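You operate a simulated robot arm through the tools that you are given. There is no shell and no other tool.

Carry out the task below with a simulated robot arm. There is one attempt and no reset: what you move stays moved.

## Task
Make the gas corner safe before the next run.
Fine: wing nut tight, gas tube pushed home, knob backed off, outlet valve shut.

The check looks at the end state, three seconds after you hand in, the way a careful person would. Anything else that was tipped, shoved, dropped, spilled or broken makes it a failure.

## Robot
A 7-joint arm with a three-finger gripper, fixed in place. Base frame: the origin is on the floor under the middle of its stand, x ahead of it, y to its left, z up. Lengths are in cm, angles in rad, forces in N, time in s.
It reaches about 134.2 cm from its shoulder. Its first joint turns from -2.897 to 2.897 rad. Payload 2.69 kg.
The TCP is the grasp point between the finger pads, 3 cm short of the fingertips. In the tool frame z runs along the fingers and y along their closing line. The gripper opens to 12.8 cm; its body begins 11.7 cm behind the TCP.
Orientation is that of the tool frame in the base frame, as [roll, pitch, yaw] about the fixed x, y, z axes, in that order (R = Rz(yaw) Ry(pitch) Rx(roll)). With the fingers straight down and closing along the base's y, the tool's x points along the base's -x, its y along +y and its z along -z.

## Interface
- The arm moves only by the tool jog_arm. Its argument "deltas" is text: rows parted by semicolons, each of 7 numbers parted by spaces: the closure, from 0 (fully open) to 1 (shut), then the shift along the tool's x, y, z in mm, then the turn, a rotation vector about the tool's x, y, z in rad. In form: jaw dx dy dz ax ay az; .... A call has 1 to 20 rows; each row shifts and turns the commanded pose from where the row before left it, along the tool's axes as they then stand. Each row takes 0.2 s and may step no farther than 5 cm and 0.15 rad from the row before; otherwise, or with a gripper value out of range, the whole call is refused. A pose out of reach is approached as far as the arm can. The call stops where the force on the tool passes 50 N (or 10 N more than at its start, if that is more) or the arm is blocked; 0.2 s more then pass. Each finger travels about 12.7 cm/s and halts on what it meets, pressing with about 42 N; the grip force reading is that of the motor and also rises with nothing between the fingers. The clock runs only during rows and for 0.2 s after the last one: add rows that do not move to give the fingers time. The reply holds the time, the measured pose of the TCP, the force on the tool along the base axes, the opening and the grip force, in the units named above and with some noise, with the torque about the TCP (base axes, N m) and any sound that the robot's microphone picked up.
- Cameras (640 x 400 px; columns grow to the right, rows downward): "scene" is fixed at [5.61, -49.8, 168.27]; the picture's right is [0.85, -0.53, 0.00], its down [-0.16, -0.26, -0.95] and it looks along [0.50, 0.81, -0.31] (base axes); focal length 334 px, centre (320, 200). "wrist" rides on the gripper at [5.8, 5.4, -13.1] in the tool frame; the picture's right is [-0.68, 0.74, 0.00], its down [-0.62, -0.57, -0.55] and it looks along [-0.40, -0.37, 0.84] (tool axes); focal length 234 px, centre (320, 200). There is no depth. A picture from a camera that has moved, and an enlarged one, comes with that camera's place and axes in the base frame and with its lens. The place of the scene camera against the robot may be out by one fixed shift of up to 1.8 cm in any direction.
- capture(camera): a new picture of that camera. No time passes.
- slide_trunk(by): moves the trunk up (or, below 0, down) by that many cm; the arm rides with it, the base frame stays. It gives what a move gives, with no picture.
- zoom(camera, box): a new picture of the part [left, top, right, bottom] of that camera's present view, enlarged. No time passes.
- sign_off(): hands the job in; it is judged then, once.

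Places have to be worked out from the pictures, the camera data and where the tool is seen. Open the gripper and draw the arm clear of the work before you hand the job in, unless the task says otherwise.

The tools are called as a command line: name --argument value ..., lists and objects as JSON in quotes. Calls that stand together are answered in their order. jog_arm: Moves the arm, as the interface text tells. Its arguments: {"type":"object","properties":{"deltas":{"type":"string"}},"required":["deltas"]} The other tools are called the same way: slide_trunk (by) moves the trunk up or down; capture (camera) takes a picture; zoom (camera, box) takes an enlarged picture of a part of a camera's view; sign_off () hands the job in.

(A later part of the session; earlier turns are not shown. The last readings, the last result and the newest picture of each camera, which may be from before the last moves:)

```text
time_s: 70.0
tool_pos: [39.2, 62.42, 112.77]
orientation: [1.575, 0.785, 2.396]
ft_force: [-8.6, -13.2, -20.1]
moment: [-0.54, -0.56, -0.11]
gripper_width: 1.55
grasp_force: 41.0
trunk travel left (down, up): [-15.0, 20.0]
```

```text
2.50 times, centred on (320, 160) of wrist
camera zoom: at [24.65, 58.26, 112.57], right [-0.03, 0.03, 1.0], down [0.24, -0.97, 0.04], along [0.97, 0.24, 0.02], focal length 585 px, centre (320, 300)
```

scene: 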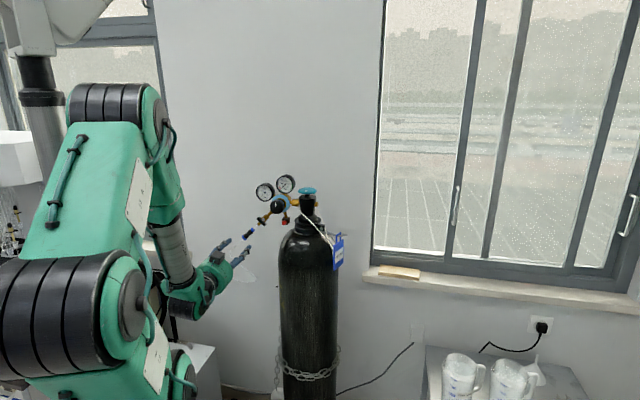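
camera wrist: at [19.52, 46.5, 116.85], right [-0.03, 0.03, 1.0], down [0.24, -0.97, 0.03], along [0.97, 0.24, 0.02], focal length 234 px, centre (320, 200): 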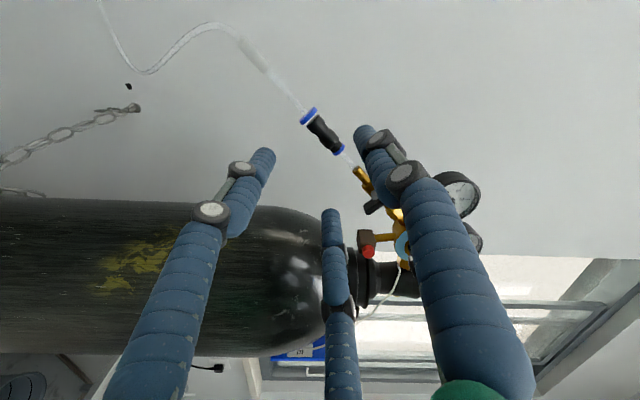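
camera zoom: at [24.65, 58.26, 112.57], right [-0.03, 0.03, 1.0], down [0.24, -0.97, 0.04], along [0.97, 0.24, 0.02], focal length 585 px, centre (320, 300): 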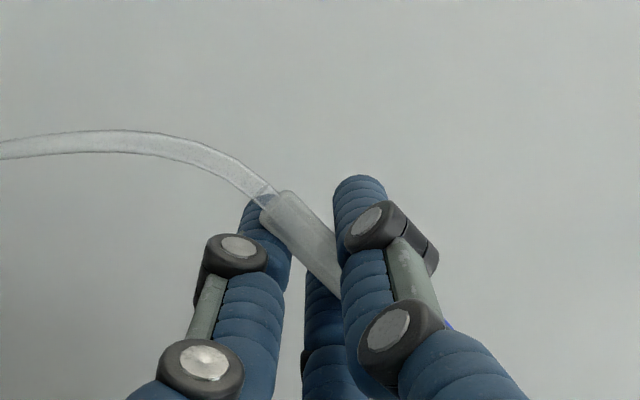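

A residual sideways load remains. I'll ease it off a little more before opening.

jog_arm --deltas "1 1.5 -1.5 -1.5 0 0 0; 1 1 -1 -1 0 0 0; 1 0 0 0 0 0 0"

```text
time_s: 70.8
tool_pos: [39.34, 62.54, 112.74]
orientation: [1.568, 0.783, 2.395]
ft_force: [14.9, 17.0, -4.8]
moment: [-0.44, -0.62, -0.27]
gripper_width: 1.51
grasp_force: 41.2
trunk travel left (down, up): [-15.0, 20.0]
```

Over-corrected in depth. I'll return 1.5 mm along N to balance it.

jog_arm --deltas "1 0.5 0 1.5 0 0 0; 1 0 0 0 0 0 0"

```text
time_s: 71.4
tool_pos: [39.24, 62.66, 112.58]
orientation: [1.569, 0.783, 2.397]
ft_force: [3.5, 15.2, 8.0]
moment: [-0.28, -0.62, -0.16]
gripper_width: 1.5
grasp_force: 40.8
trunk travel left (down, up): [-15.0, 20.0]
```

Axial load is zero now. I'll open just enough to release (about 2.4 cm) and check that the tube stays in.

jog_arm --deltas "0.88 0 0 0 0 0 0; 0.85 0 0 0 0 0 0; 0.82 0 0 0 0 0 0; 0.81 0 0 0 0 0 0; 0.81 0 0 0 0 0 0"

zoom --camera "wrist" --box '[220, 80, 420, 240]'

zoom --camera "scene" --box '[224, 212, 272, 242]'

```text
time_s: 72.6
tool_pos: [39.27, 62.5, 112.4]
orientation: [1.572, 0.784, 2.397]
ft_force: [0.3, 1.0, -0.2]
moment: [0.02, -0.02, 0.01]
gripper_width: 2.43
grasp_force: 0.0
trunk travel left (down, up): [-15.0, 20.0]
```

```text
2.50 times, centred on (320, 160) of wrist
camera zoom: at [24.56, 58.18, 112.2], right [-0.03, 0.03, 1.0], down [0.24, -0.97, 0.04], along [0.97, 0.24, 0.02], focal length 585 px, centre (320, 300)
```

zoom: 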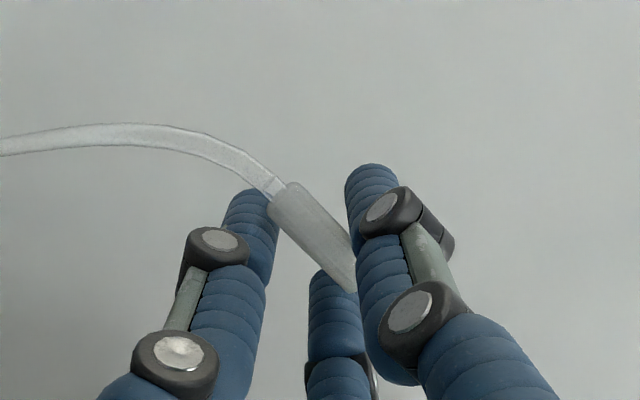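

```text
13.33 times, centred on (248, 227) of scene
camera zoom: at [5.61, -49.8, 168.27], right [0.85, -0.53, 0.0], down [-0.16, -0.26, -0.95], along [0.5, 0.81, -0.31], focal length 4455 px, centre (1280, -160)
```

zoom: 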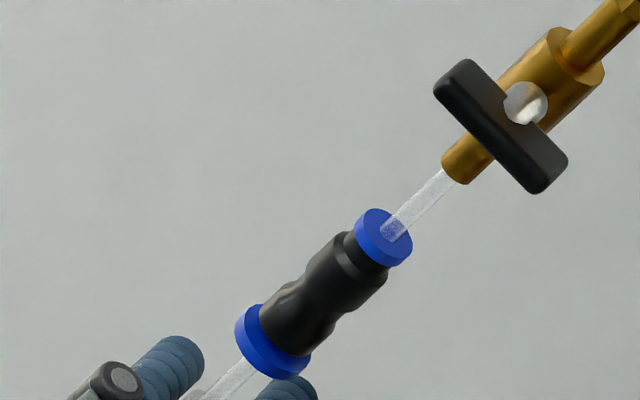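

The sleeve stayed put when released. Now a straight retreat along -N with this narrow opening so nothing drags.

jog_arm --deltas "0.81 0 0 -10 0 0 0; 0.81 0 0 -15 0 0 0; 0.81 0 0 -15 0 0 0; 0.81 0 0 -30 0 0 0; 0.81 0 0 -30 0 0 0; 0.7 0 0 -20 0 0 0; 0.6 0 0 0 0 0 0"

capture --camera "wrist"

zoom --camera "scene" --box '[218, 212, 282, 252]'

```text
time_s: 74.2
tool_pos: [30.99, 53.43, 112.38]
orientation: [1.572, 0.786, 2.398]
ft_force: [0.3, -0.8, 1.1]
moment: [-0.01, -0.01, -0.01]
gripper_width: 5.12
grasp_force: 0.0
trunk travel left (down, up): [-15.0, 20.0]
```

```text
taken
camera wrist: at [16.41, 49.22, 112.15], right [-0.03, 0.03, 1.0], down [0.24, -0.97, 0.03], along [0.97, 0.24, 0.02], focal length 234 px, centre (320, 200)
```

wrist: 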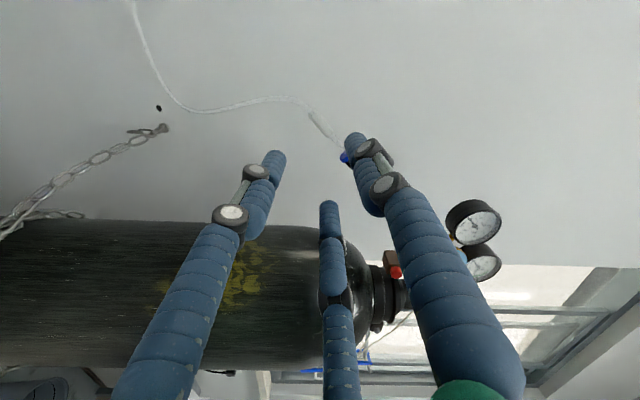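

```text
10.00 times, centred on (250, 232) of scene
camera zoom: at [5.61, -49.8, 168.27], right [0.85, -0.53, 0.0], down [-0.16, -0.26, -0.95], along [0.5, 0.81, -0.31], focal length 3342 px, centre (1020, -120)
```

zoom: 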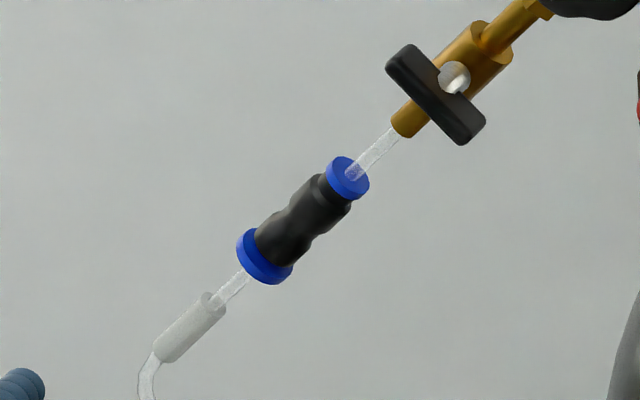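

The tube is home: the sleeve is now only about 3 cm from the ring (5.2 cm before) and it holds there. Last is the wing nut on the wall anchor. I'll roll to a finger arrangement with the gap downward for the chain, move down in front of it, and take a closer look.

jog_arm --deltas "0.55 0 0 -20 0 0 0; 0.5 0 0 0 0 0 0.132; 0.45 0 0 0 0 0 0.132; 0.45 0 0 0 0 0 0.132; 0.45 0 0 0 0 0 0.132; 0.45 0 0 0 0 0 0.132; 0.45 0 0 0 0 0 0.132; 0.45 0 0 0 0 0 0"

capture --camera "scene"

```text
time_s: 76.0
tool_pos: [29.66, 52.23, 112.58]
orientation: [1.57, -0.009, 2.397]
ft_force: [-0.5, 0.4, -0.2]
moment: [0.02, -0.02, -0.01]
gripper_width: 7.03
grasp_force: 0.1
trunk travel left (down, up): [-15.0, 20.0]
```

```text
taken
```

scene: 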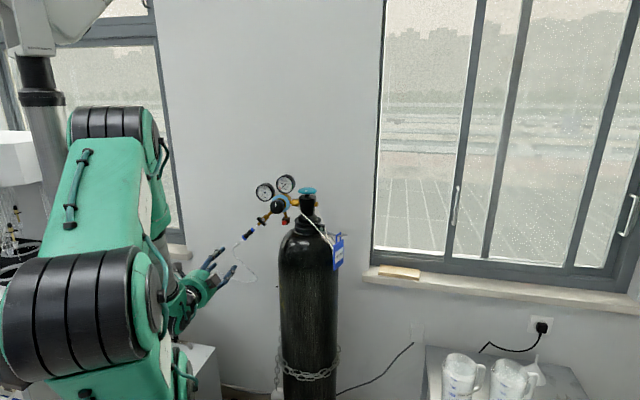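

Now the tool's y points up and its x points left along the wall. I'll move down to Z≈90 at T≈-7, staying well in front.

jog_arm --deltas "0.45 -13 -45 0 0 0 0; 0.45 -13 -45 0 0 0 0; 0.45 -13 -45 0 0 0 0; 0.45 -13 -45 0 0 0 0; 0.45 -13 -45 0 0 0 0; 0.45 0 0 0 0 0 0"

capture --camera "wrist"

capture --camera "scene"

```text
time_s: 77.4
tool_pos: [34.53, 47.83, 89.99]
orientation: [1.57, -0.007, 2.398]
ft_force: [0.4, -0.4, -0.5]
moment: [0.05, 0.01, -0.03]
gripper_width: 7.04
grasp_force: 0.1
trunk travel left (down, up): [-15.0, 20.0]
```

```text
taken
camera wrist: at [21.33, 42.13, 95.46], right [0.5, -0.46, 0.73], down [0.08, -0.82, -0.57], along [0.86, 0.34, -0.37], focal length 234 px, centre (320, 200)
```

wrist: 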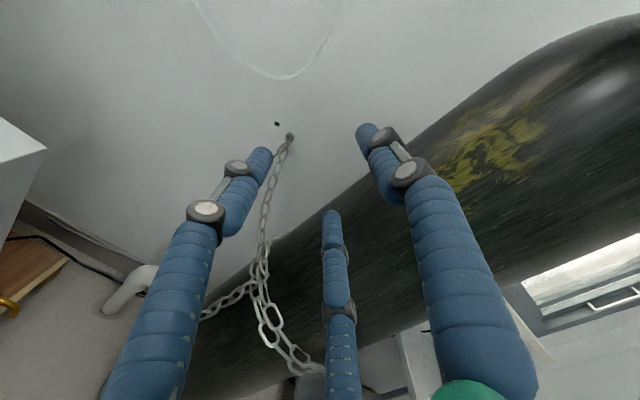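

```text
taken
```

scene: 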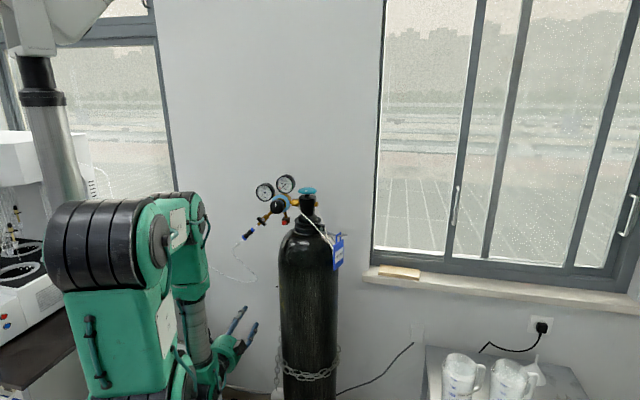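

Good, the anchor is visible at (290,137). I'll zoom in on it from here.

zoom --camera "wrist" --box '[262, 115, 318, 150]'

zoom --camera "wrist" --box '[180, 100, 380, 400]'

```text
11.43 times, centred on (290, 132) of wrist
camera zoom: at [21.33, 42.13, 95.46], right [0.5, -0.46, 0.73], down [0.08, -0.82, -0.57], along [0.86, 0.34, -0.37], focal length 2676 px, centre (663, 971)
```

zoom: 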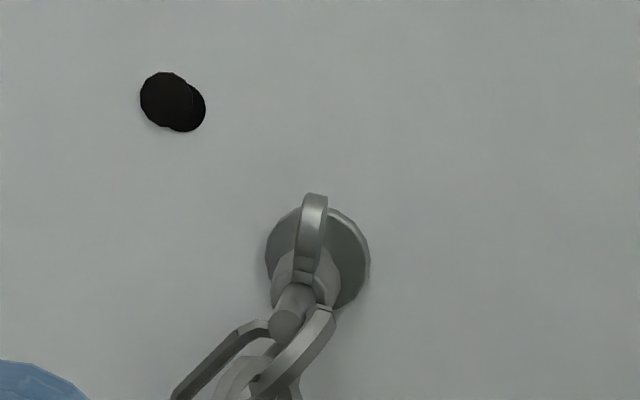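

```text
1.33 times, centred on (280, 250) of wrist
camera zoom: at [21.33, 42.13, 95.46], right [0.5, -0.46, 0.73], down [0.08, -0.82, -0.57], along [0.86, 0.34, -0.37], focal length 312 px, centre (373, 133)
```

zoom: 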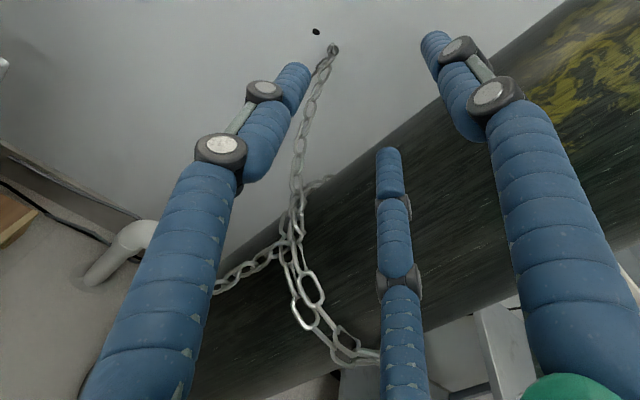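

One wing of the nut points toward upper-left, and the chain link hangs off the stud end toward the lower right. I want a side view of the nut-to-plate gap, so I'll move closer and roll so the camera looks from the left.

jog_arm --deltas "0.45 15 -25 30 0 0 0; 0.45 15 -25 30 0 0 0; 0.45 0 -25 30 0 0 0; 0.45 0 -25 30 0 0 0; 0.45 0 0 0 0 0 -0.132; 0.45 0 0 0 0 0 -0.132; 0.45 0 0 0 0 0 -0.132; 0.45 0 0 0 0 0 -0.132; 0.45 0 0 0 0 0 -0.132; 0.45 0 0 0 0 0 -0.132; 0.45 0 0 0 0 0 0"

capture --camera "wrist"

capture --camera "scene"

```text
time_s: 79.8
tool_pos: [40.32, 58.75, 79.99]
orientation: [1.57, 0.785, 2.399]
ft_force: [-0.7, 0.0, 0.1]
moment: [0.03, -0.01, 0.02]
gripper_width: 7.01
grasp_force: 0.0
trunk travel left (down, up): [-15.0, 20.0]
```

```text
taken
camera wrist: at [25.53, 54.52, 79.69], right [-0.03, 0.03, 1.0], down [0.24, -0.97, 0.04], along [0.97, 0.24, 0.02], focal length 234 px, centre (320, 200)
```

wrist: 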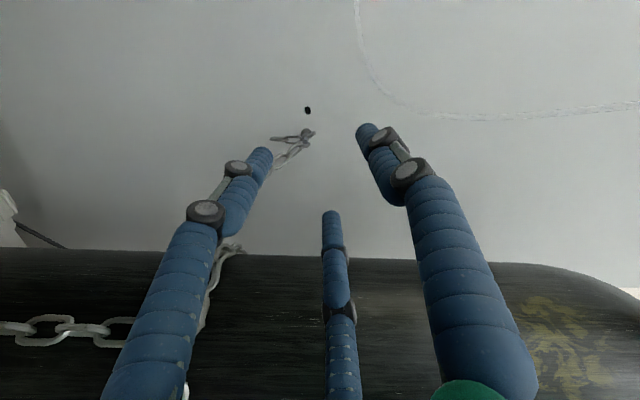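

```text
taken
```

scene: 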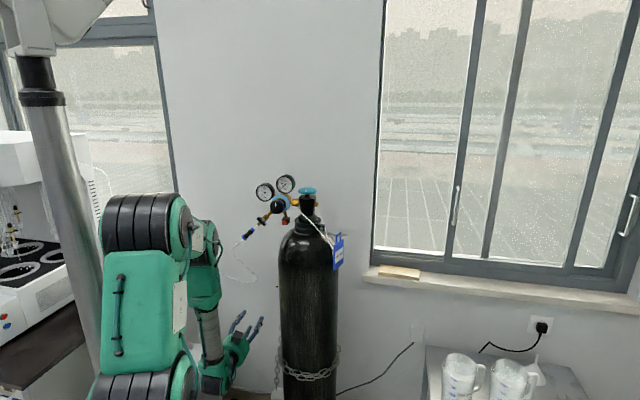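

zoom --camera "wrist" --box '[262, 110, 326, 150]'

zoom --camera "wrist" --box '[286, 120, 318, 140]'

```text
10.00 times, centred on (294, 130) of wrist
camera zoom: at [25.53, 54.52, 79.69], right [-0.03, 0.03, 1.0], down [0.24, -0.97, 0.04], along [0.97, 0.24, 0.02], focal length 2342 px, centre (580, 900)
```

zoom: 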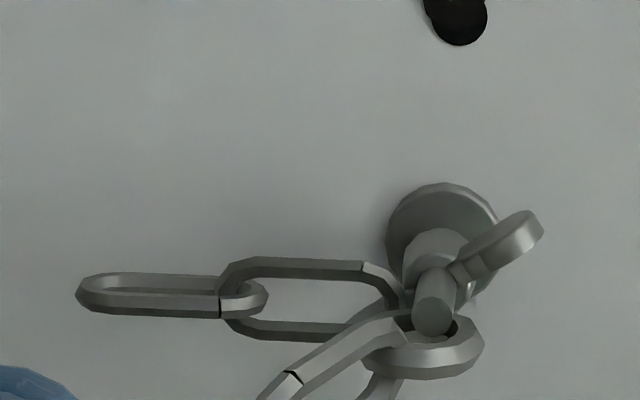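

```text
16.00 times, centred on (302, 130) of wrist
camera zoom: at [25.53, 54.52, 79.69], right [-0.03, 0.03, 1.0], down [0.24, -0.97, 0.04], along [0.97, 0.24, 0.02], focal length 3747 px, centre (608, 1320)
```

zoom: 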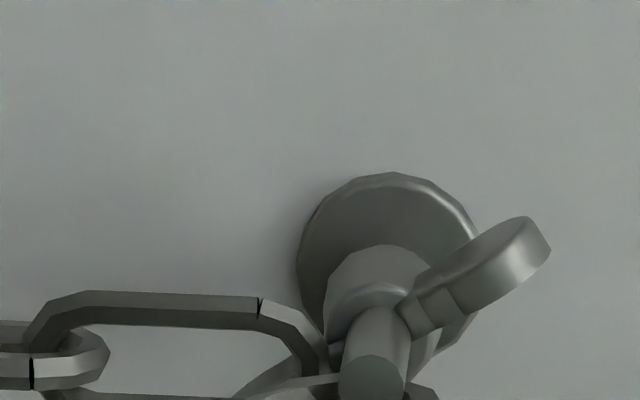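

The nut barrel sits near T -4.6, N 97.7, Z 78.1, about 1.4 cm clear of the wall plate. Its upper wing points at ~120° and the chain hangs below. My plan is to close the fingers into a compact probe and sweep the upper wing clockwise from its left side, which avoids the chain. First I'll roll the camera upright and yaw the hand away from the cylinder.

jog_arm --deltas "0.6 0 0 0 0 0 0.1436; 0.8 0 0 0 0 0 0.1436; 1 0 0 0 0 0 0.1436; 1 0 0 0 0 0 0.1436; 1 0 0 0 0 0 0.1436; 1 0 0 0 0 0 0.1436; 1 0 0 0 0 0 0.1436; 1 0 0 0 0 0 0.1436; 1 0 0 0 0 0 0.1436; 1 0 0 0 0 0 0.1436; 1 0 0 0 0 0 0.1436; 1 0 0 0 0 0 0"

capture --camera "wrist"

```text
time_s: 82.4
tool_pos: [40.14, 58.92, 79.96]
orientation: [1.574, -0.797, 2.396]
ft_force: [0.0, -0.4, 0.1]
moment: [-0.01, 0.04, 0.02]
gripper_width: 0.21
grasp_force: 31.7
trunk travel left (down, up): [-15.0, 20.0]
```

```text
taken
camera wrist: at [31.21, 49.36, 87.94], right [0.74, -0.68, 0.03], down [-0.35, -0.42, -0.84], along [0.58, 0.6, -0.55], focal length 234 px, centre (320, 200)
```

wrist: 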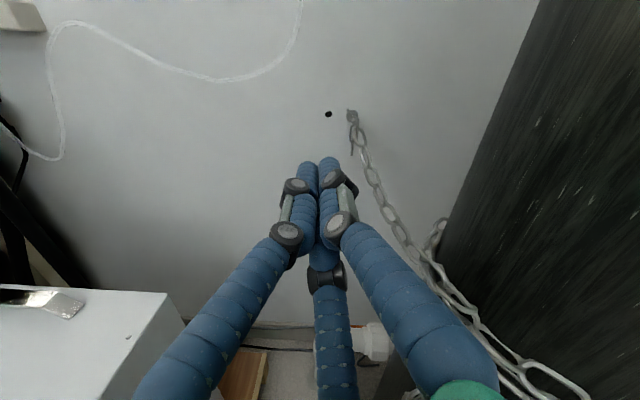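

Clear view now. Zooming on the nut from this angle.

zoom --camera "wrist" --box '[328, 95, 384, 130]'

zoom --camera "wrist" --box '[300, 90, 460, 260]'

```text
11.43 times, centred on (356, 112) of wrist
camera zoom: at [31.21, 49.36, 87.94], right [0.74, -0.68, 0.03], down [-0.35, -0.42, -0.84], along [0.58, 0.6, -0.55], focal length 2676 px, centre (-91, 1200)
```

zoom: 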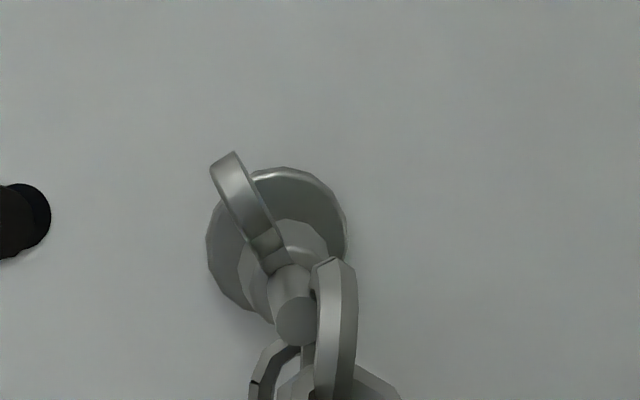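

```text
2.35 times, centred on (380, 175) of wrist
camera zoom: at [31.21, 49.36, 87.94], right [0.74, -0.68, 0.03], down [-0.35, -0.42, -0.84], along [0.58, 0.6, -0.55], focal length 551 px, centre (179, 259)
```

zoom: 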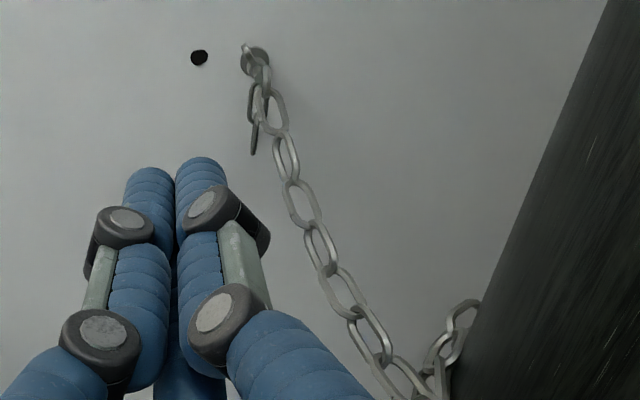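

The upper wing points at about 118° with radius ~1.8 cm, and the stud axis is near T -4.6, Z 78.1. I'll yaw the hand ~20° so its body stays clear of the cylinder and move to a pre-approach point left of the nut.

jog_arm --deltas "1 0 0 0 -0.0832 -0.0818 0; 1 0 0 0 -0.0832 -0.0818 0; 1 0 0 0 -0.0832 -0.0818 0; 1 10.5 -15 40 0 0 0; 1 10.5 -15 40 0 0 0; 1 10.5 -15 30 0 0 0; 1 0 0 0 0 0 0"

capture --camera "wrist"

capture --camera "scene"

```text
time_s: 84.0
tool_pos: [47.59, 68.87, 78.95]
orientation: [1.573, -0.794, 2.045]
ft_force: [0.6, -0.3, -0.8]
moment: [0.03, -0.02, -0.04]
gripper_width: 0.21
grasp_force: 31.6
trunk travel left (down, up): [-15.0, 20.0]
```

```text
taken
camera wrist: at [35.84, 63.14, 87.02], right [0.46, -0.89, 0.03], down [-0.48, -0.28, -0.83], along [0.75, 0.37, -0.55], focal length 234 px, centre (320, 200)
```

wrist: 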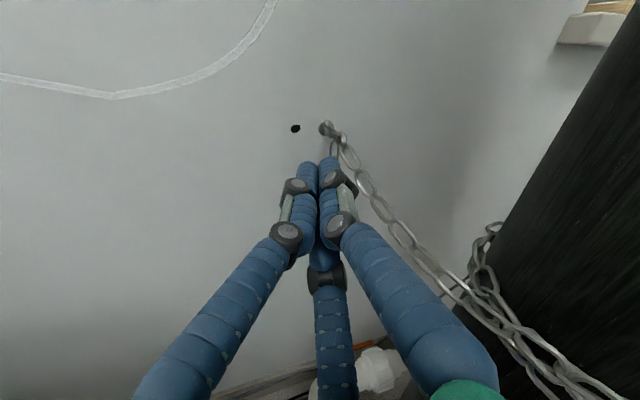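

```text
taken
```

scene: 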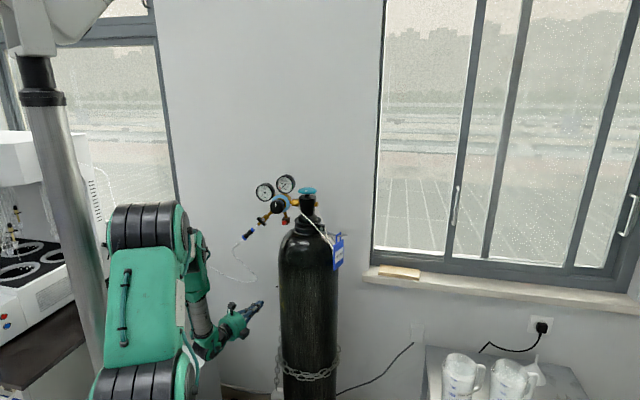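

Nice view with the hand clear. Zoom again on the nut to refine its location from this closer position.

zoom --camera "wrist" --box '[292, 105, 364, 150]'

zoom --camera "wrist" --box '[270, 100, 390, 220]'

```text
8.89 times, centred on (328, 128) of wrist
camera zoom: at [35.84, 63.14, 87.02], right [0.46, -0.89, 0.03], down [-0.48, -0.28, -0.83], along [0.75, 0.37, -0.55], focal length 2082 px, centre (249, 844)
```

zoom: 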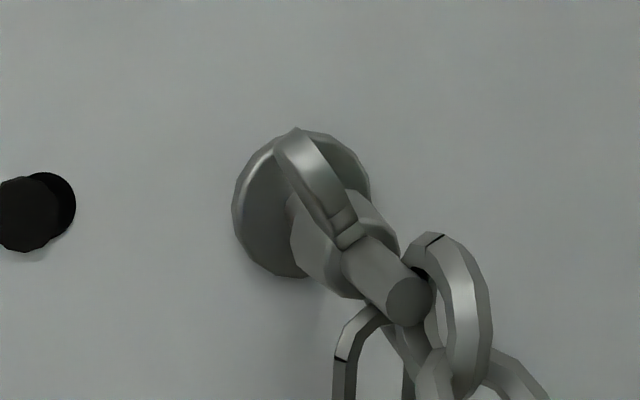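

```text
3.33 times, centred on (330, 160) of wrist
camera zoom: at [35.84, 63.14, 87.02], right [0.46, -0.89, 0.03], down [-0.48, -0.28, -0.83], along [0.75, 0.37, -0.55], focal length 781 px, centre (287, 333)
```

zoom: 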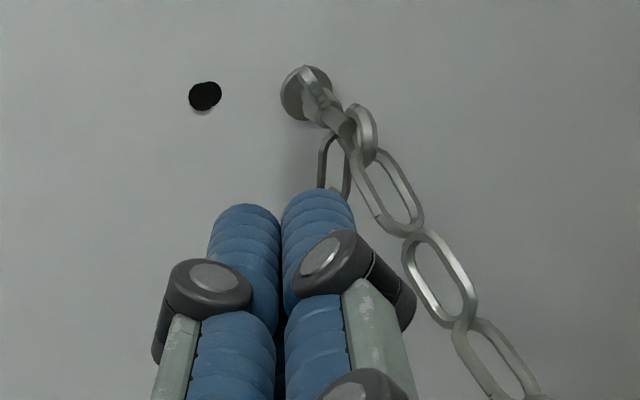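

The nut is very clear now: axis at about T -4.65, Z 77.9, with the upper wing at ~120° and the stud end at N≈96. I'll advance the closed fingertips to the left of the wing, stopping partway to check.

jog_arm --deltas "1 2.1 -5.2 32 0 0 0; 1 2.1 -5.2 32 0 0 0; 1 2.1 -5.2 25 0 0 0; 1 0 0 0 0 0 0"

zoom --camera "wrist" --box '[250, 100, 410, 220]'

capture --camera "wrist"

```text
time_s: 85.0
tool_pos: [54.85, 74.29, 78.22]
orientation: [1.572, -0.797, 2.045]
ft_force: [0.6, 0.1, -0.4]
moment: [-0.02, -0.03, 0.01]
gripper_width: 0.21
grasp_force: 31.3
trunk travel left (down, up): [-15.0, 20.0]
```

```text
3.33 times, centred on (330, 160) of wrist
camera zoom: at [43.14, 68.44, 86.27], right [0.46, -0.89, 0.03], down [-0.48, -0.28, -0.83], along [0.75, 0.37, -0.55], focal length 781 px, centre (287, 333)
```

zoom: 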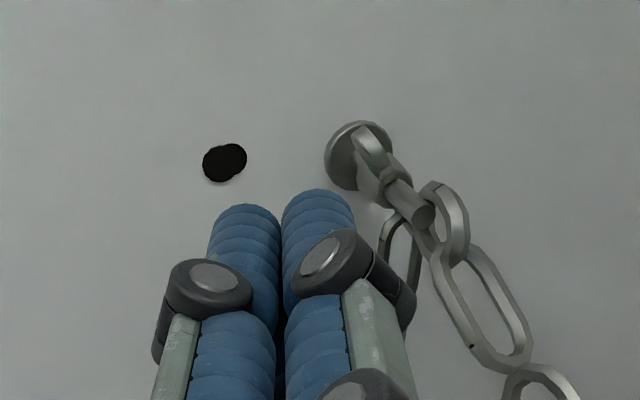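

```text
taken
camera wrist: at [43.14, 68.44, 86.27], right [0.46, -0.89, 0.03], down [-0.48, -0.28, -0.83], along [0.75, 0.37, -0.55], focal length 234 px, centre (320, 200)
```

wrist: 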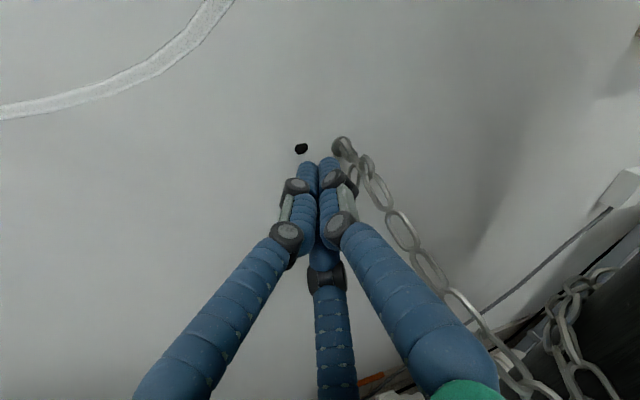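

Positions check out within a few mm. Advancing the remaining 4 cm so the fingertips sit level with the wing, still about 1 cm to its left.

jog_arm --deltas "1 1.6 -2.4 13 0 0 0; 1 1.6 -2.4 13 0 0 0; 1 0 0 13 0 0 0; 1 0 0 0 0 0 0"

zoom --camera "wrist" --box '[270, 120, 430, 220]'

```text
time_s: 86.0
tool_pos: [57.86, 76.42, 78.18]
orientation: [1.571, -0.797, 2.045]
ft_force: [-1.2, -0.2, -1.0]
moment: [0.01, 0.0, -0.01]
gripper_width: 0.21
grasp_force: 31.4
trunk travel left (down, up): [-15.0, 20.0]
```

```text
4.00 times, centred on (350, 170) of wrist
camera zoom: at [46.23, 70.72, 86.19], right [0.46, -0.89, 0.03], down [-0.48, -0.28, -0.83], along [0.75, 0.37, -0.55], focal length 937 px, centre (200, 320)
```

zoom: 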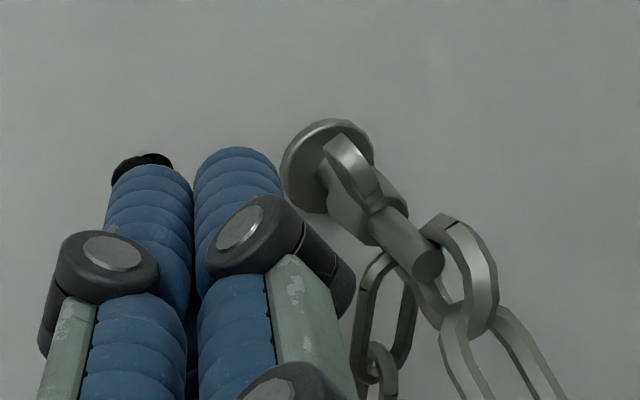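

The hand's knuckle block would come close to the hanging chain in this roll, so I'll roll slightly (-0.27 rad) to put a flat side toward the nut, then ease right until the fingertip touches the wing.

jog_arm --deltas "1 0 0 0 0 0 -0.135; 1 0 0 0 0 0 -0.135; 1 -2.84 1.64 1.2 0 0 0; 1 -2.84 1.64 1.2 0 0 0; 1 -2.84 1.64 1.2 0 0 0; 1 0 0 0 0 0 0"

zoom --camera "wrist" --box '[270, 120, 430, 220]'

```text
time_s: 87.4
tool_pos: [58.74, 75.76, 78.17]
orientation: [1.574, -0.526, 2.046]
ft_force: [0.7, 0.1, 0.9]
moment: [-0.03, -0.01, 0.0]
gripper_width: 0.22
grasp_force: 31.3
trunk travel left (down, up): [-15.0, 20.0]
```

```text
4.00 times, centred on (350, 170) of wrist
camera zoom: at [46.01, 71.82, 85.9], right [0.44, -0.85, 0.3], down [-0.37, -0.47, -0.8], along [0.82, 0.24, -0.52], focal length 937 px, centre (200, 320)
```

zoom: 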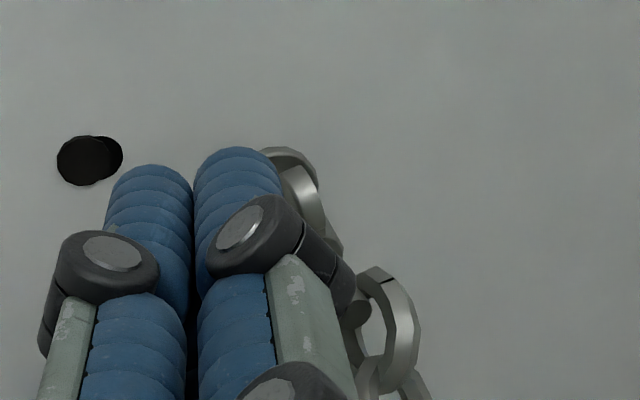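

No contact yet, and the fingertip is right beside the wing. I'll nudge up-right (the clockwise tangent direction) in 3 mm steps.

jog_arm --deltas "1 -1.36 2.52 0.9 0 0 0; 1 -1.36 2.52 0.9 0 0 0; 1 0 0 0 0 0 0"

zoom --camera "wrist" --box '[270, 120, 430, 220]'

```text
time_s: 88.2
tool_pos: [59.06, 75.34, 78.53]
orientation: [1.573, -0.525, 2.048]
ft_force: [0.3, 0.5, 0.8]
moment: [0.0, -0.01, -0.01]
gripper_width: 0.19
grasp_force: 31.4
trunk travel left (down, up): [-15.0, 20.0]
```

```text
4.00 times, centred on (350, 170) of wrist
camera zoom: at [46.41, 71.46, 86.12], right [0.44, -0.85, 0.3], down [-0.37, -0.47, -0.8], along [0.82, 0.24, -0.52], focal length 937 px, centre (200, 320)
```

zoom: 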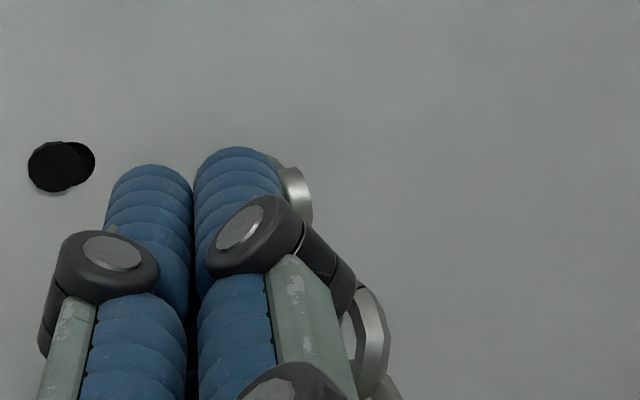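

Still no contact force; the wing is right at the finger's edge. Continuing with small nudges.

jog_arm --deltas "1 -1.36 2.52 0.9 0 0 0; 1 -1.36 2.52 0.9 0 0 0; 1 0 0 0 0 0 0"

zoom --camera "wrist" --box '[270, 120, 430, 220]'

```text
time_s: 89.0
tool_pos: [59.35, 75.12, 78.71]
orientation: [1.573, -0.523, 2.049]
ft_force: [-15.8, 10.2, -2.8]
moment: [0.12, 0.2, 0.34]
gripper_width: 0.22
grasp_force: 31.6
trunk travel left (down, up): [-15.0, 20.0]
```

```text
4.00 times, centred on (350, 170) of wrist
camera zoom: at [46.7, 71.22, 86.4], right [0.44, -0.85, 0.3], down [-0.37, -0.47, -0.8], along [0.82, 0.24, -0.52], focal length 937 px, centre (200, 320)
```

zoom: 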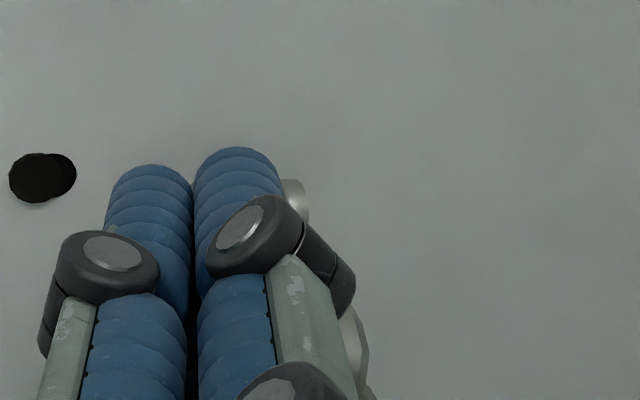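

The wing has been moving with my finger freely (it has turned about 15-20° clockwise), but another finger is now bearing on the barrel. I'll back off 3 mm and roll with the motion so only the leading finger pushes the wing.

jog_arm --deltas "1 2.44 -1.41 -1.04 0 0 0; 1 0 0 0 0 0 0.127; 1 0 0 0 0 0 0.127; 1 0 0 0 0 0 0.127; 1 0 0 0 0 0 0"

zoom --camera "wrist" --box '[270, 120, 430, 220]'

```text
time_s: 90.2
tool_pos: [59.29, 75.24, 78.79]
orientation: [1.575, -0.908, 2.045]
ft_force: [0.2, 0.2, -0.3]
moment: [0.0, -0.02, -0.03]
gripper_width: 0.22
grasp_force: 31.1
trunk travel left (down, up): [-15.0, 20.0]
```

```text
4.00 times, centred on (350, 170) of wrist
camera zoom: at [47.95, 68.68, 86.81], right [0.46, -0.89, -0.08], down [-0.52, -0.19, -0.83], along [0.72, 0.42, -0.55], focal length 937 px, centre (200, 320)
```

zoom: 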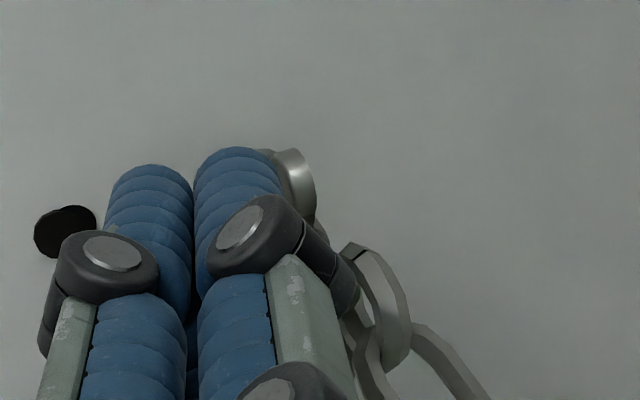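

No load now and the wing stands near vertical (about 85°). I'll continue following the clockwise arc, rolling along with it.

jog_arm --deltas "1 0.75 1.55 0.37 0 0 0.117; 1 0.75 1.55 0.37 0 0 0.117; 1 0.75 1.55 0.37 0 0 0.117; 1 0 0 0 0 0 0"

zoom --camera "wrist" --box '[270, 120, 430, 220]'

```text
time_s: 91.2
tool_pos: [59.43, 75.01, 79.22]
orientation: [1.574, -1.258, 2.042]
ft_force: [-0.6, 0.3, 0.2]
moment: [-0.02, 0.03, 0.0]
gripper_width: 0.22
grasp_force: 31.7
trunk travel left (down, up): [-15.0, 20.0]
```

```text
4.00 times, centred on (350, 170) of wrist
camera zoom: at [49.41, 66.09, 86.54], right [0.42, -0.81, -0.42], down [-0.65, 0.06, -0.76], along [0.64, 0.59, -0.5], focal length 937 px, centre (200, 320)
```

zoom: 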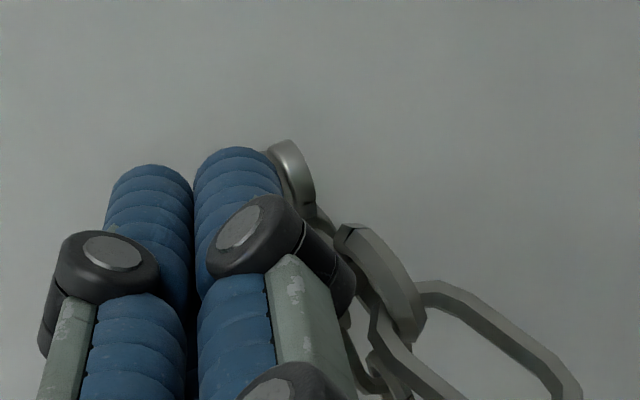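

Still load-free. Continue the arc three more steps.

jog_arm --deltas "1 1.1 1.8 0.5 0 0 0.1; 1 1.2 1.7 0.54 0 0 0.1; 1 1.2 1.7 0.6 0 0 0.08; 1 0 0 0 0 0 0"

zoom --camera "wrist" --box '[270, 120, 430, 220]'

```text
time_s: 92.2
tool_pos: [59.89, 74.62, 79.68]
orientation: [1.597, -1.536, 2.02]
ft_force: [0.5, 0.9, 1.7]
moment: [0.02, -0.01, 0.06]
gripper_width: 0.21
grasp_force: 31.2
trunk travel left (down, up): [-15.0, 20.0]
```

```text
4.00 times, centred on (350, 170) of wrist
camera zoom: at [50.63, 64.1, 85.86], right [0.35, -0.67, -0.65], down [-0.74, 0.23, -0.63], along [0.58, 0.7, -0.42], focal length 937 px, centre (200, 320)
```

zoom: 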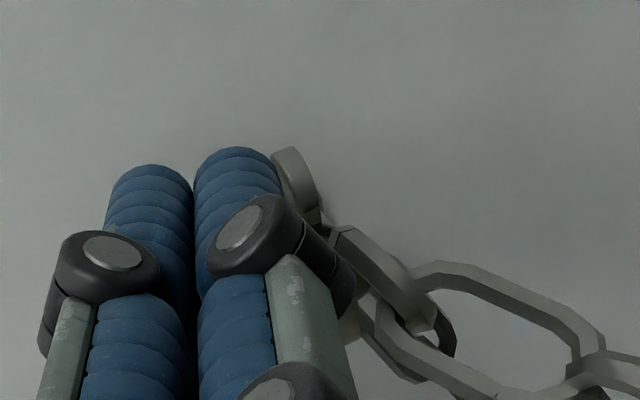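

The wing keeps turning freely (now ~68°). I'll push a bit further without more roll.

jog_arm --deltas "1 -0.35 1.33 0.5 0 0 0; 1 -0.35 1.33 0.5 0 0 0; 1 -0.35 1.33 0.5 0 0 0; 1 0 0 0 0 0 0"

zoom --camera "wrist" --box '[270, 120, 430, 220]'

```text
time_s: 93.2
tool_pos: [60.17, 74.37, 79.66]
orientation: [1.604, -1.539, 2.014]
ft_force: [-1.0, -0.3, -0.1]
moment: [-0.03, -0.04, 0.05]
gripper_width: 0.21
grasp_force: 31.5
trunk travel left (down, up): [-15.0, 20.0]
```

```text
4.00 times, centred on (350, 170) of wrist
camera zoom: at [50.93, 63.84, 85.72], right [0.35, -0.67, -0.65], down [-0.74, 0.23, -0.63], along [0.58, 0.7, -0.42], focal length 937 px, centre (200, 320)
```

zoom: 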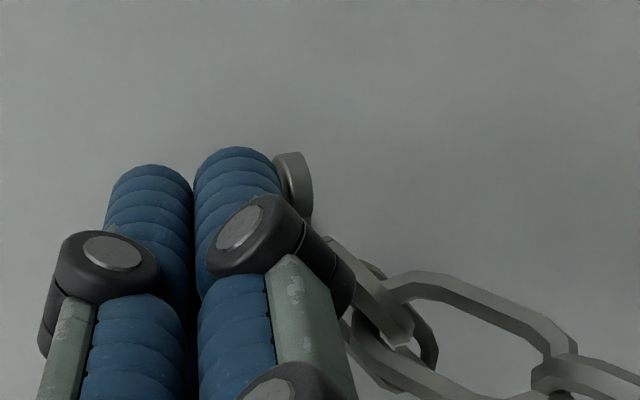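

Still free at ~55°. For a longer stroke I'll back away, roll -2.1 rad so the next finger leads with plenty of wrist range, and look at the nut.

jog_arm --deltas "1 3.2 -4.6 -1.7 0 0 0; 1 0 0 -25 0 0 0; 1 0 0 -30 0 0 0; 1 0 0 0 0 0 -0.14; 1 0 0 0 0 0 -0.14; 1 0 0 0 0 0 -0.14; 1 0 0 0 0 0 -0.14; 1 0 0 0 0 0 -0.14; 1 0 0 0 0 0 -0.14; 1 0 0 0 0 0 -0.14; 1 0 0 0 0 0 -0.14; 1 0 0 0 0 0 -0.14; 1 0 0 0 0 0 -0.14; 1 0 0 0 0 0 -0.14; 1 0 0 0 0 0 -0.14; 1 0 0 0 0 0 -0.14; 1 0 0 0 0 0 -0.14; 1 0 0 0 0 0 -0.14; 1 0 0 0 0 0 0"

capture --camera "wrist"

capture --camera "scene"

```text
time_s: 97.2
tool_pos: [54.96, 72.25, 79.9]
orientation: [1.573, 0.563, 2.047]
ft_force: [0.1, 0.5, -0.4]
moment: [0.03, 0.0, -0.01]
gripper_width: 0.21
grasp_force: 31.8
trunk travel left (down, up): [-15.0, 20.0]
```

```text
taken
camera wrist: at [39.71, 73.22, 81.45], right [0.08, -0.16, 0.98], down [-0.11, -0.98, -0.15], along [0.99, -0.1, -0.1], focal length 234 px, centre (320, 200)
```

wrist: 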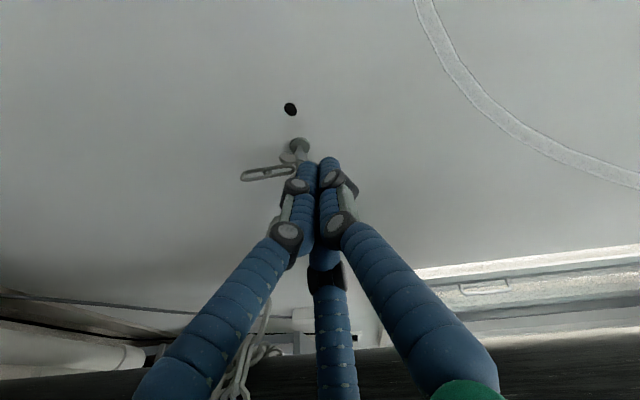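

```text
taken
```

scene: 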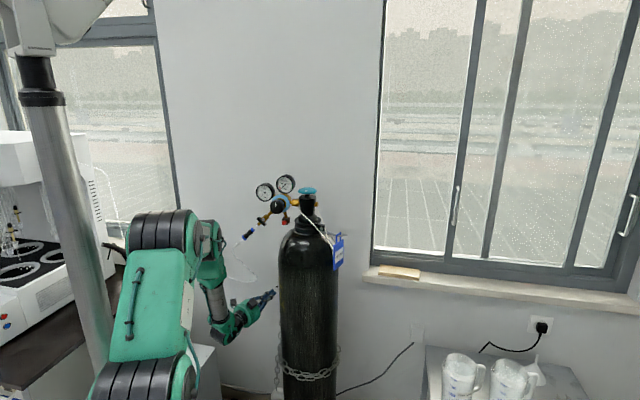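

Rolled fine. From this left-side view I'll zoom to see the nut and its gap to the plate.

zoom --camera "wrist" --box '[260, 125, 340, 175]'

zoom --camera "wrist" --box '[272, 132, 320, 162]'

```text
8.00 times, centred on (300, 150) of wrist
camera zoom: at [39.71, 73.22, 81.45], right [0.08, -0.16, 0.98], down [-0.11, -0.98, -0.15], along [0.99, -0.1, -0.1], focal length 1873 px, centre (480, 600)
```

zoom: 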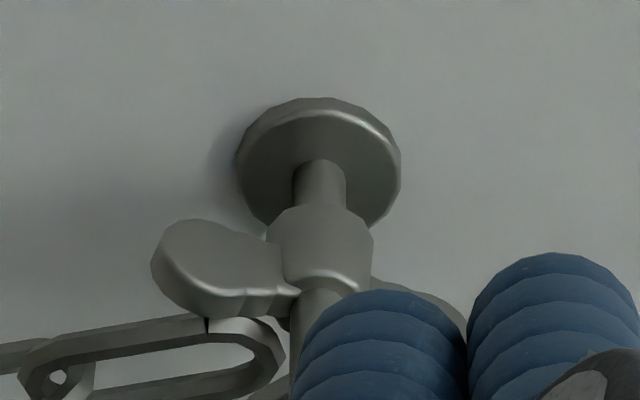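

```text
13.33 times, centred on (296, 147) of wrist
camera zoom: at [39.71, 73.22, 81.45], right [0.08, -0.16, 0.98], down [-0.11, -0.98, -0.15], along [0.99, -0.1, -0.1], focal length 3122 px, centre (640, 907)
```

zoom: 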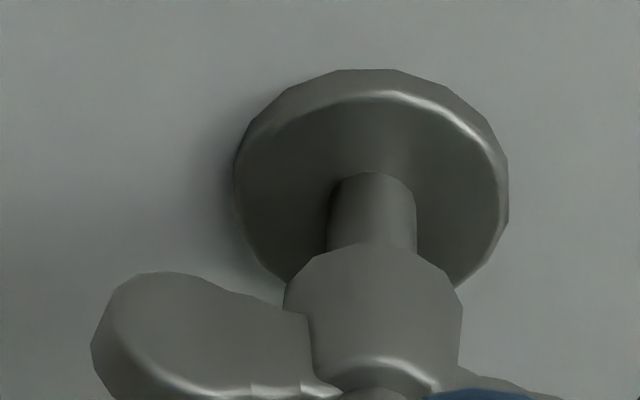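

This view shows the nut clearly: a visible gap of shank to the plate, with one wing now at lower left (nut rotated ~65° so far). I'll return to the wing with the new leading finger and continue the clockwise arc.

jog_arm --deltas "1 0 0 30 0 0 0; 1 0 0 25 0 0 0; 1 -2.4 -5 1.7 0 0 0; 1 0 0 0 0 0 0"

zoom --camera "wrist" --box '[240, 120, 400, 220]'

```text
time_s: 98.2
tool_pos: [59.97, 74.53, 79.73]
orientation: [1.572, 0.564, 2.048]
ft_force: [0.4, 0.3, 0.6]
moment: [0.02, -0.02, 0.0]
gripper_width: 0.22
grasp_force: 31.0
trunk travel left (down, up): [-15.0, 20.0]
```

```text
4.00 times, centred on (320, 170) of wrist
camera zoom: at [44.92, 75.4, 81.16], right [0.08, -0.16, 0.98], down [-0.11, -0.98, -0.15], along [0.99, -0.1, -0.1], focal length 937 px, centre (320, 320)
```

zoom: 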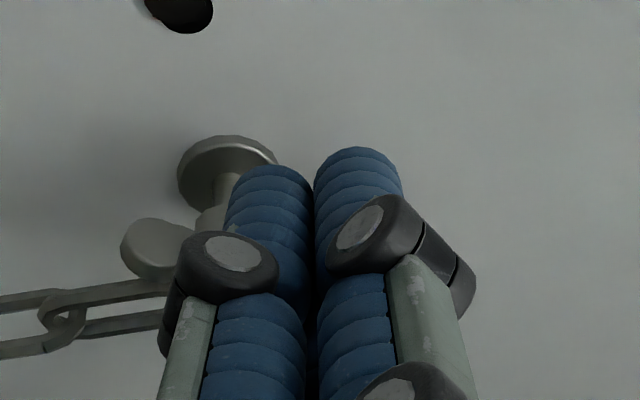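

In position; the other wing (at left of the view) will serve as my rotation indicator. Running the arc in co-rotation.

jog_arm --deltas "1 -1.5 0.3 0.4 0 0 0.106; 1 -1.5 0.3 0.4 0 0 0.106; 1 -1.2 0.3 0.4 0 0 0.106; 1 -1 0.3 0.4 0 0 0.106; 1 0 0 0 0 0 0"

zoom --camera "wrist" --box '[240, 120, 400, 220]'

```text
time_s: 99.4
tool_pos: [60.43, 74.08, 80.0]
orientation: [1.573, 0.139, 2.047]
ft_force: [0.4, -0.8, 0.6]
moment: [0.0, -0.03, -0.01]
gripper_width: 0.18
grasp_force: 31.4
trunk travel left (down, up): [-15.0, 20.0]
```

```text
4.00 times, centred on (320, 170) of wrist
camera zoom: at [45.86, 73.92, 84.54], right [0.26, -0.51, 0.82], down [-0.17, -0.86, -0.47], along [0.95, -0.02, -0.31], focal length 937 px, centre (320, 320)
```

zoom: 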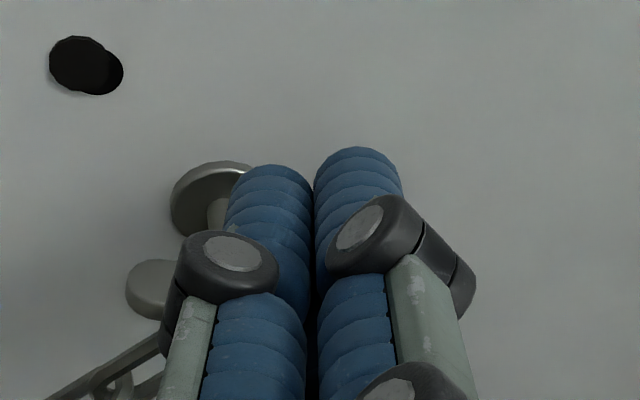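

The nut is following. Continue the arc.

jog_arm --deltas "1 -1.73 0.11 0.63 0 0 0.0873; 1 -1.73 0.11 0.63 0 0 0.0873; 1 -1.69 0.11 0.62 0 0 0.0873; 1 -1.69 0.11 0.62 0 0 0.0873; 1 0 0 0 0 0 0"

zoom --camera "wrist" --box '[240, 120, 400, 220]'

```text
time_s: 100.6
tool_pos: [60.89, 73.62, 80.0]
orientation: [1.574, -0.211, 2.047]
ft_force: [-0.4, -0.1, 1.3]
moment: [0.02, -0.03, 0.01]
gripper_width: 0.23
grasp_force: 31.8
trunk travel left (down, up): [-15.0, 20.0]
```

```text
4.00 times, centred on (320, 170) of wrist
camera zoom: at [47.28, 71.68, 86.62], right [0.37, -0.72, 0.58], down [-0.27, -0.68, -0.68], along [0.89, 0.1, -0.45], focal length 937 px, centre (320, 320)
```

zoom: 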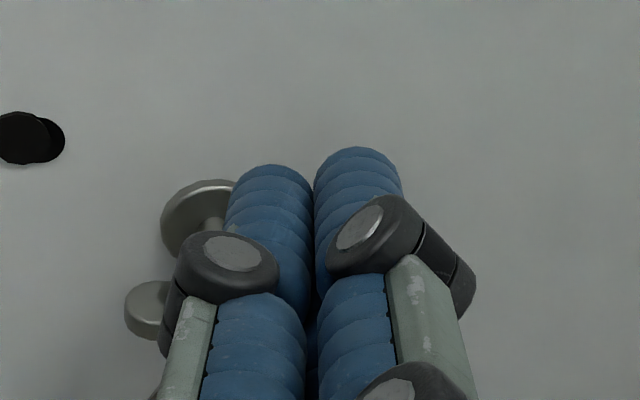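

Nut still following without resistance. Continuing.

jog_arm --deltas "1 -1.75 0.06 0.62 0 0 0.0873; 1 -1.75 0.06 0.62 0 0 0.0873; 1 -1.72 0.04 0.57 0 0 0.0873; 1 -1.72 0.04 0.57 0 0 0.0873; 1 0 0 0 0 0 0"

zoom --camera "wrist" --box '[240, 120, 400, 220]'

capture --camera "wrist"

```text
time_s: 101.8
tool_pos: [61.41, 72.99, 79.85]
orientation: [1.574, -0.561, 2.046]
ft_force: [-0.4, -0.2, 0.3]
moment: [0.02, -0.03, 0.0]
gripper_width: 0.24
grasp_force: 31.5
trunk travel left (down, up): [-15.0, 20.0]
```

```text
4.00 times, centred on (320, 170) of wrist
camera zoom: at [48.89, 69.0, 87.52], right [0.44, -0.86, 0.26], down [-0.39, -0.45, -0.81], along [0.81, 0.25, -0.53], focal length 937 px, centre (320, 320)
```

zoom: 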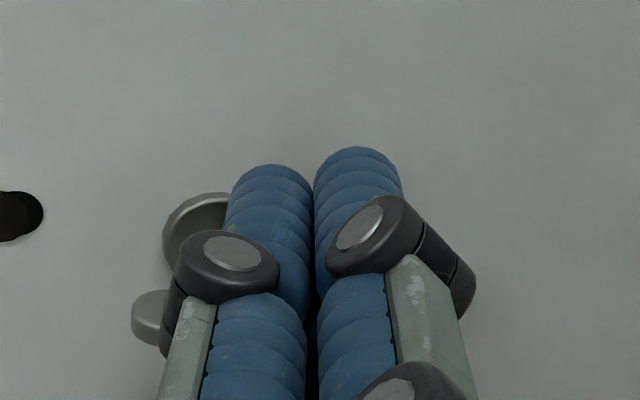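

```text
taken
camera wrist: at [48.89, 69.0, 87.52], right [0.44, -0.86, 0.26], down [-0.39, -0.45, -0.81], along [0.81, 0.25, -0.53], focal length 234 px, centre (320, 200)
```

wrist: 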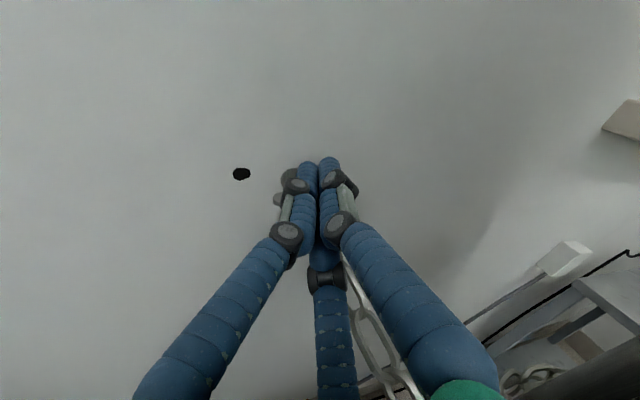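

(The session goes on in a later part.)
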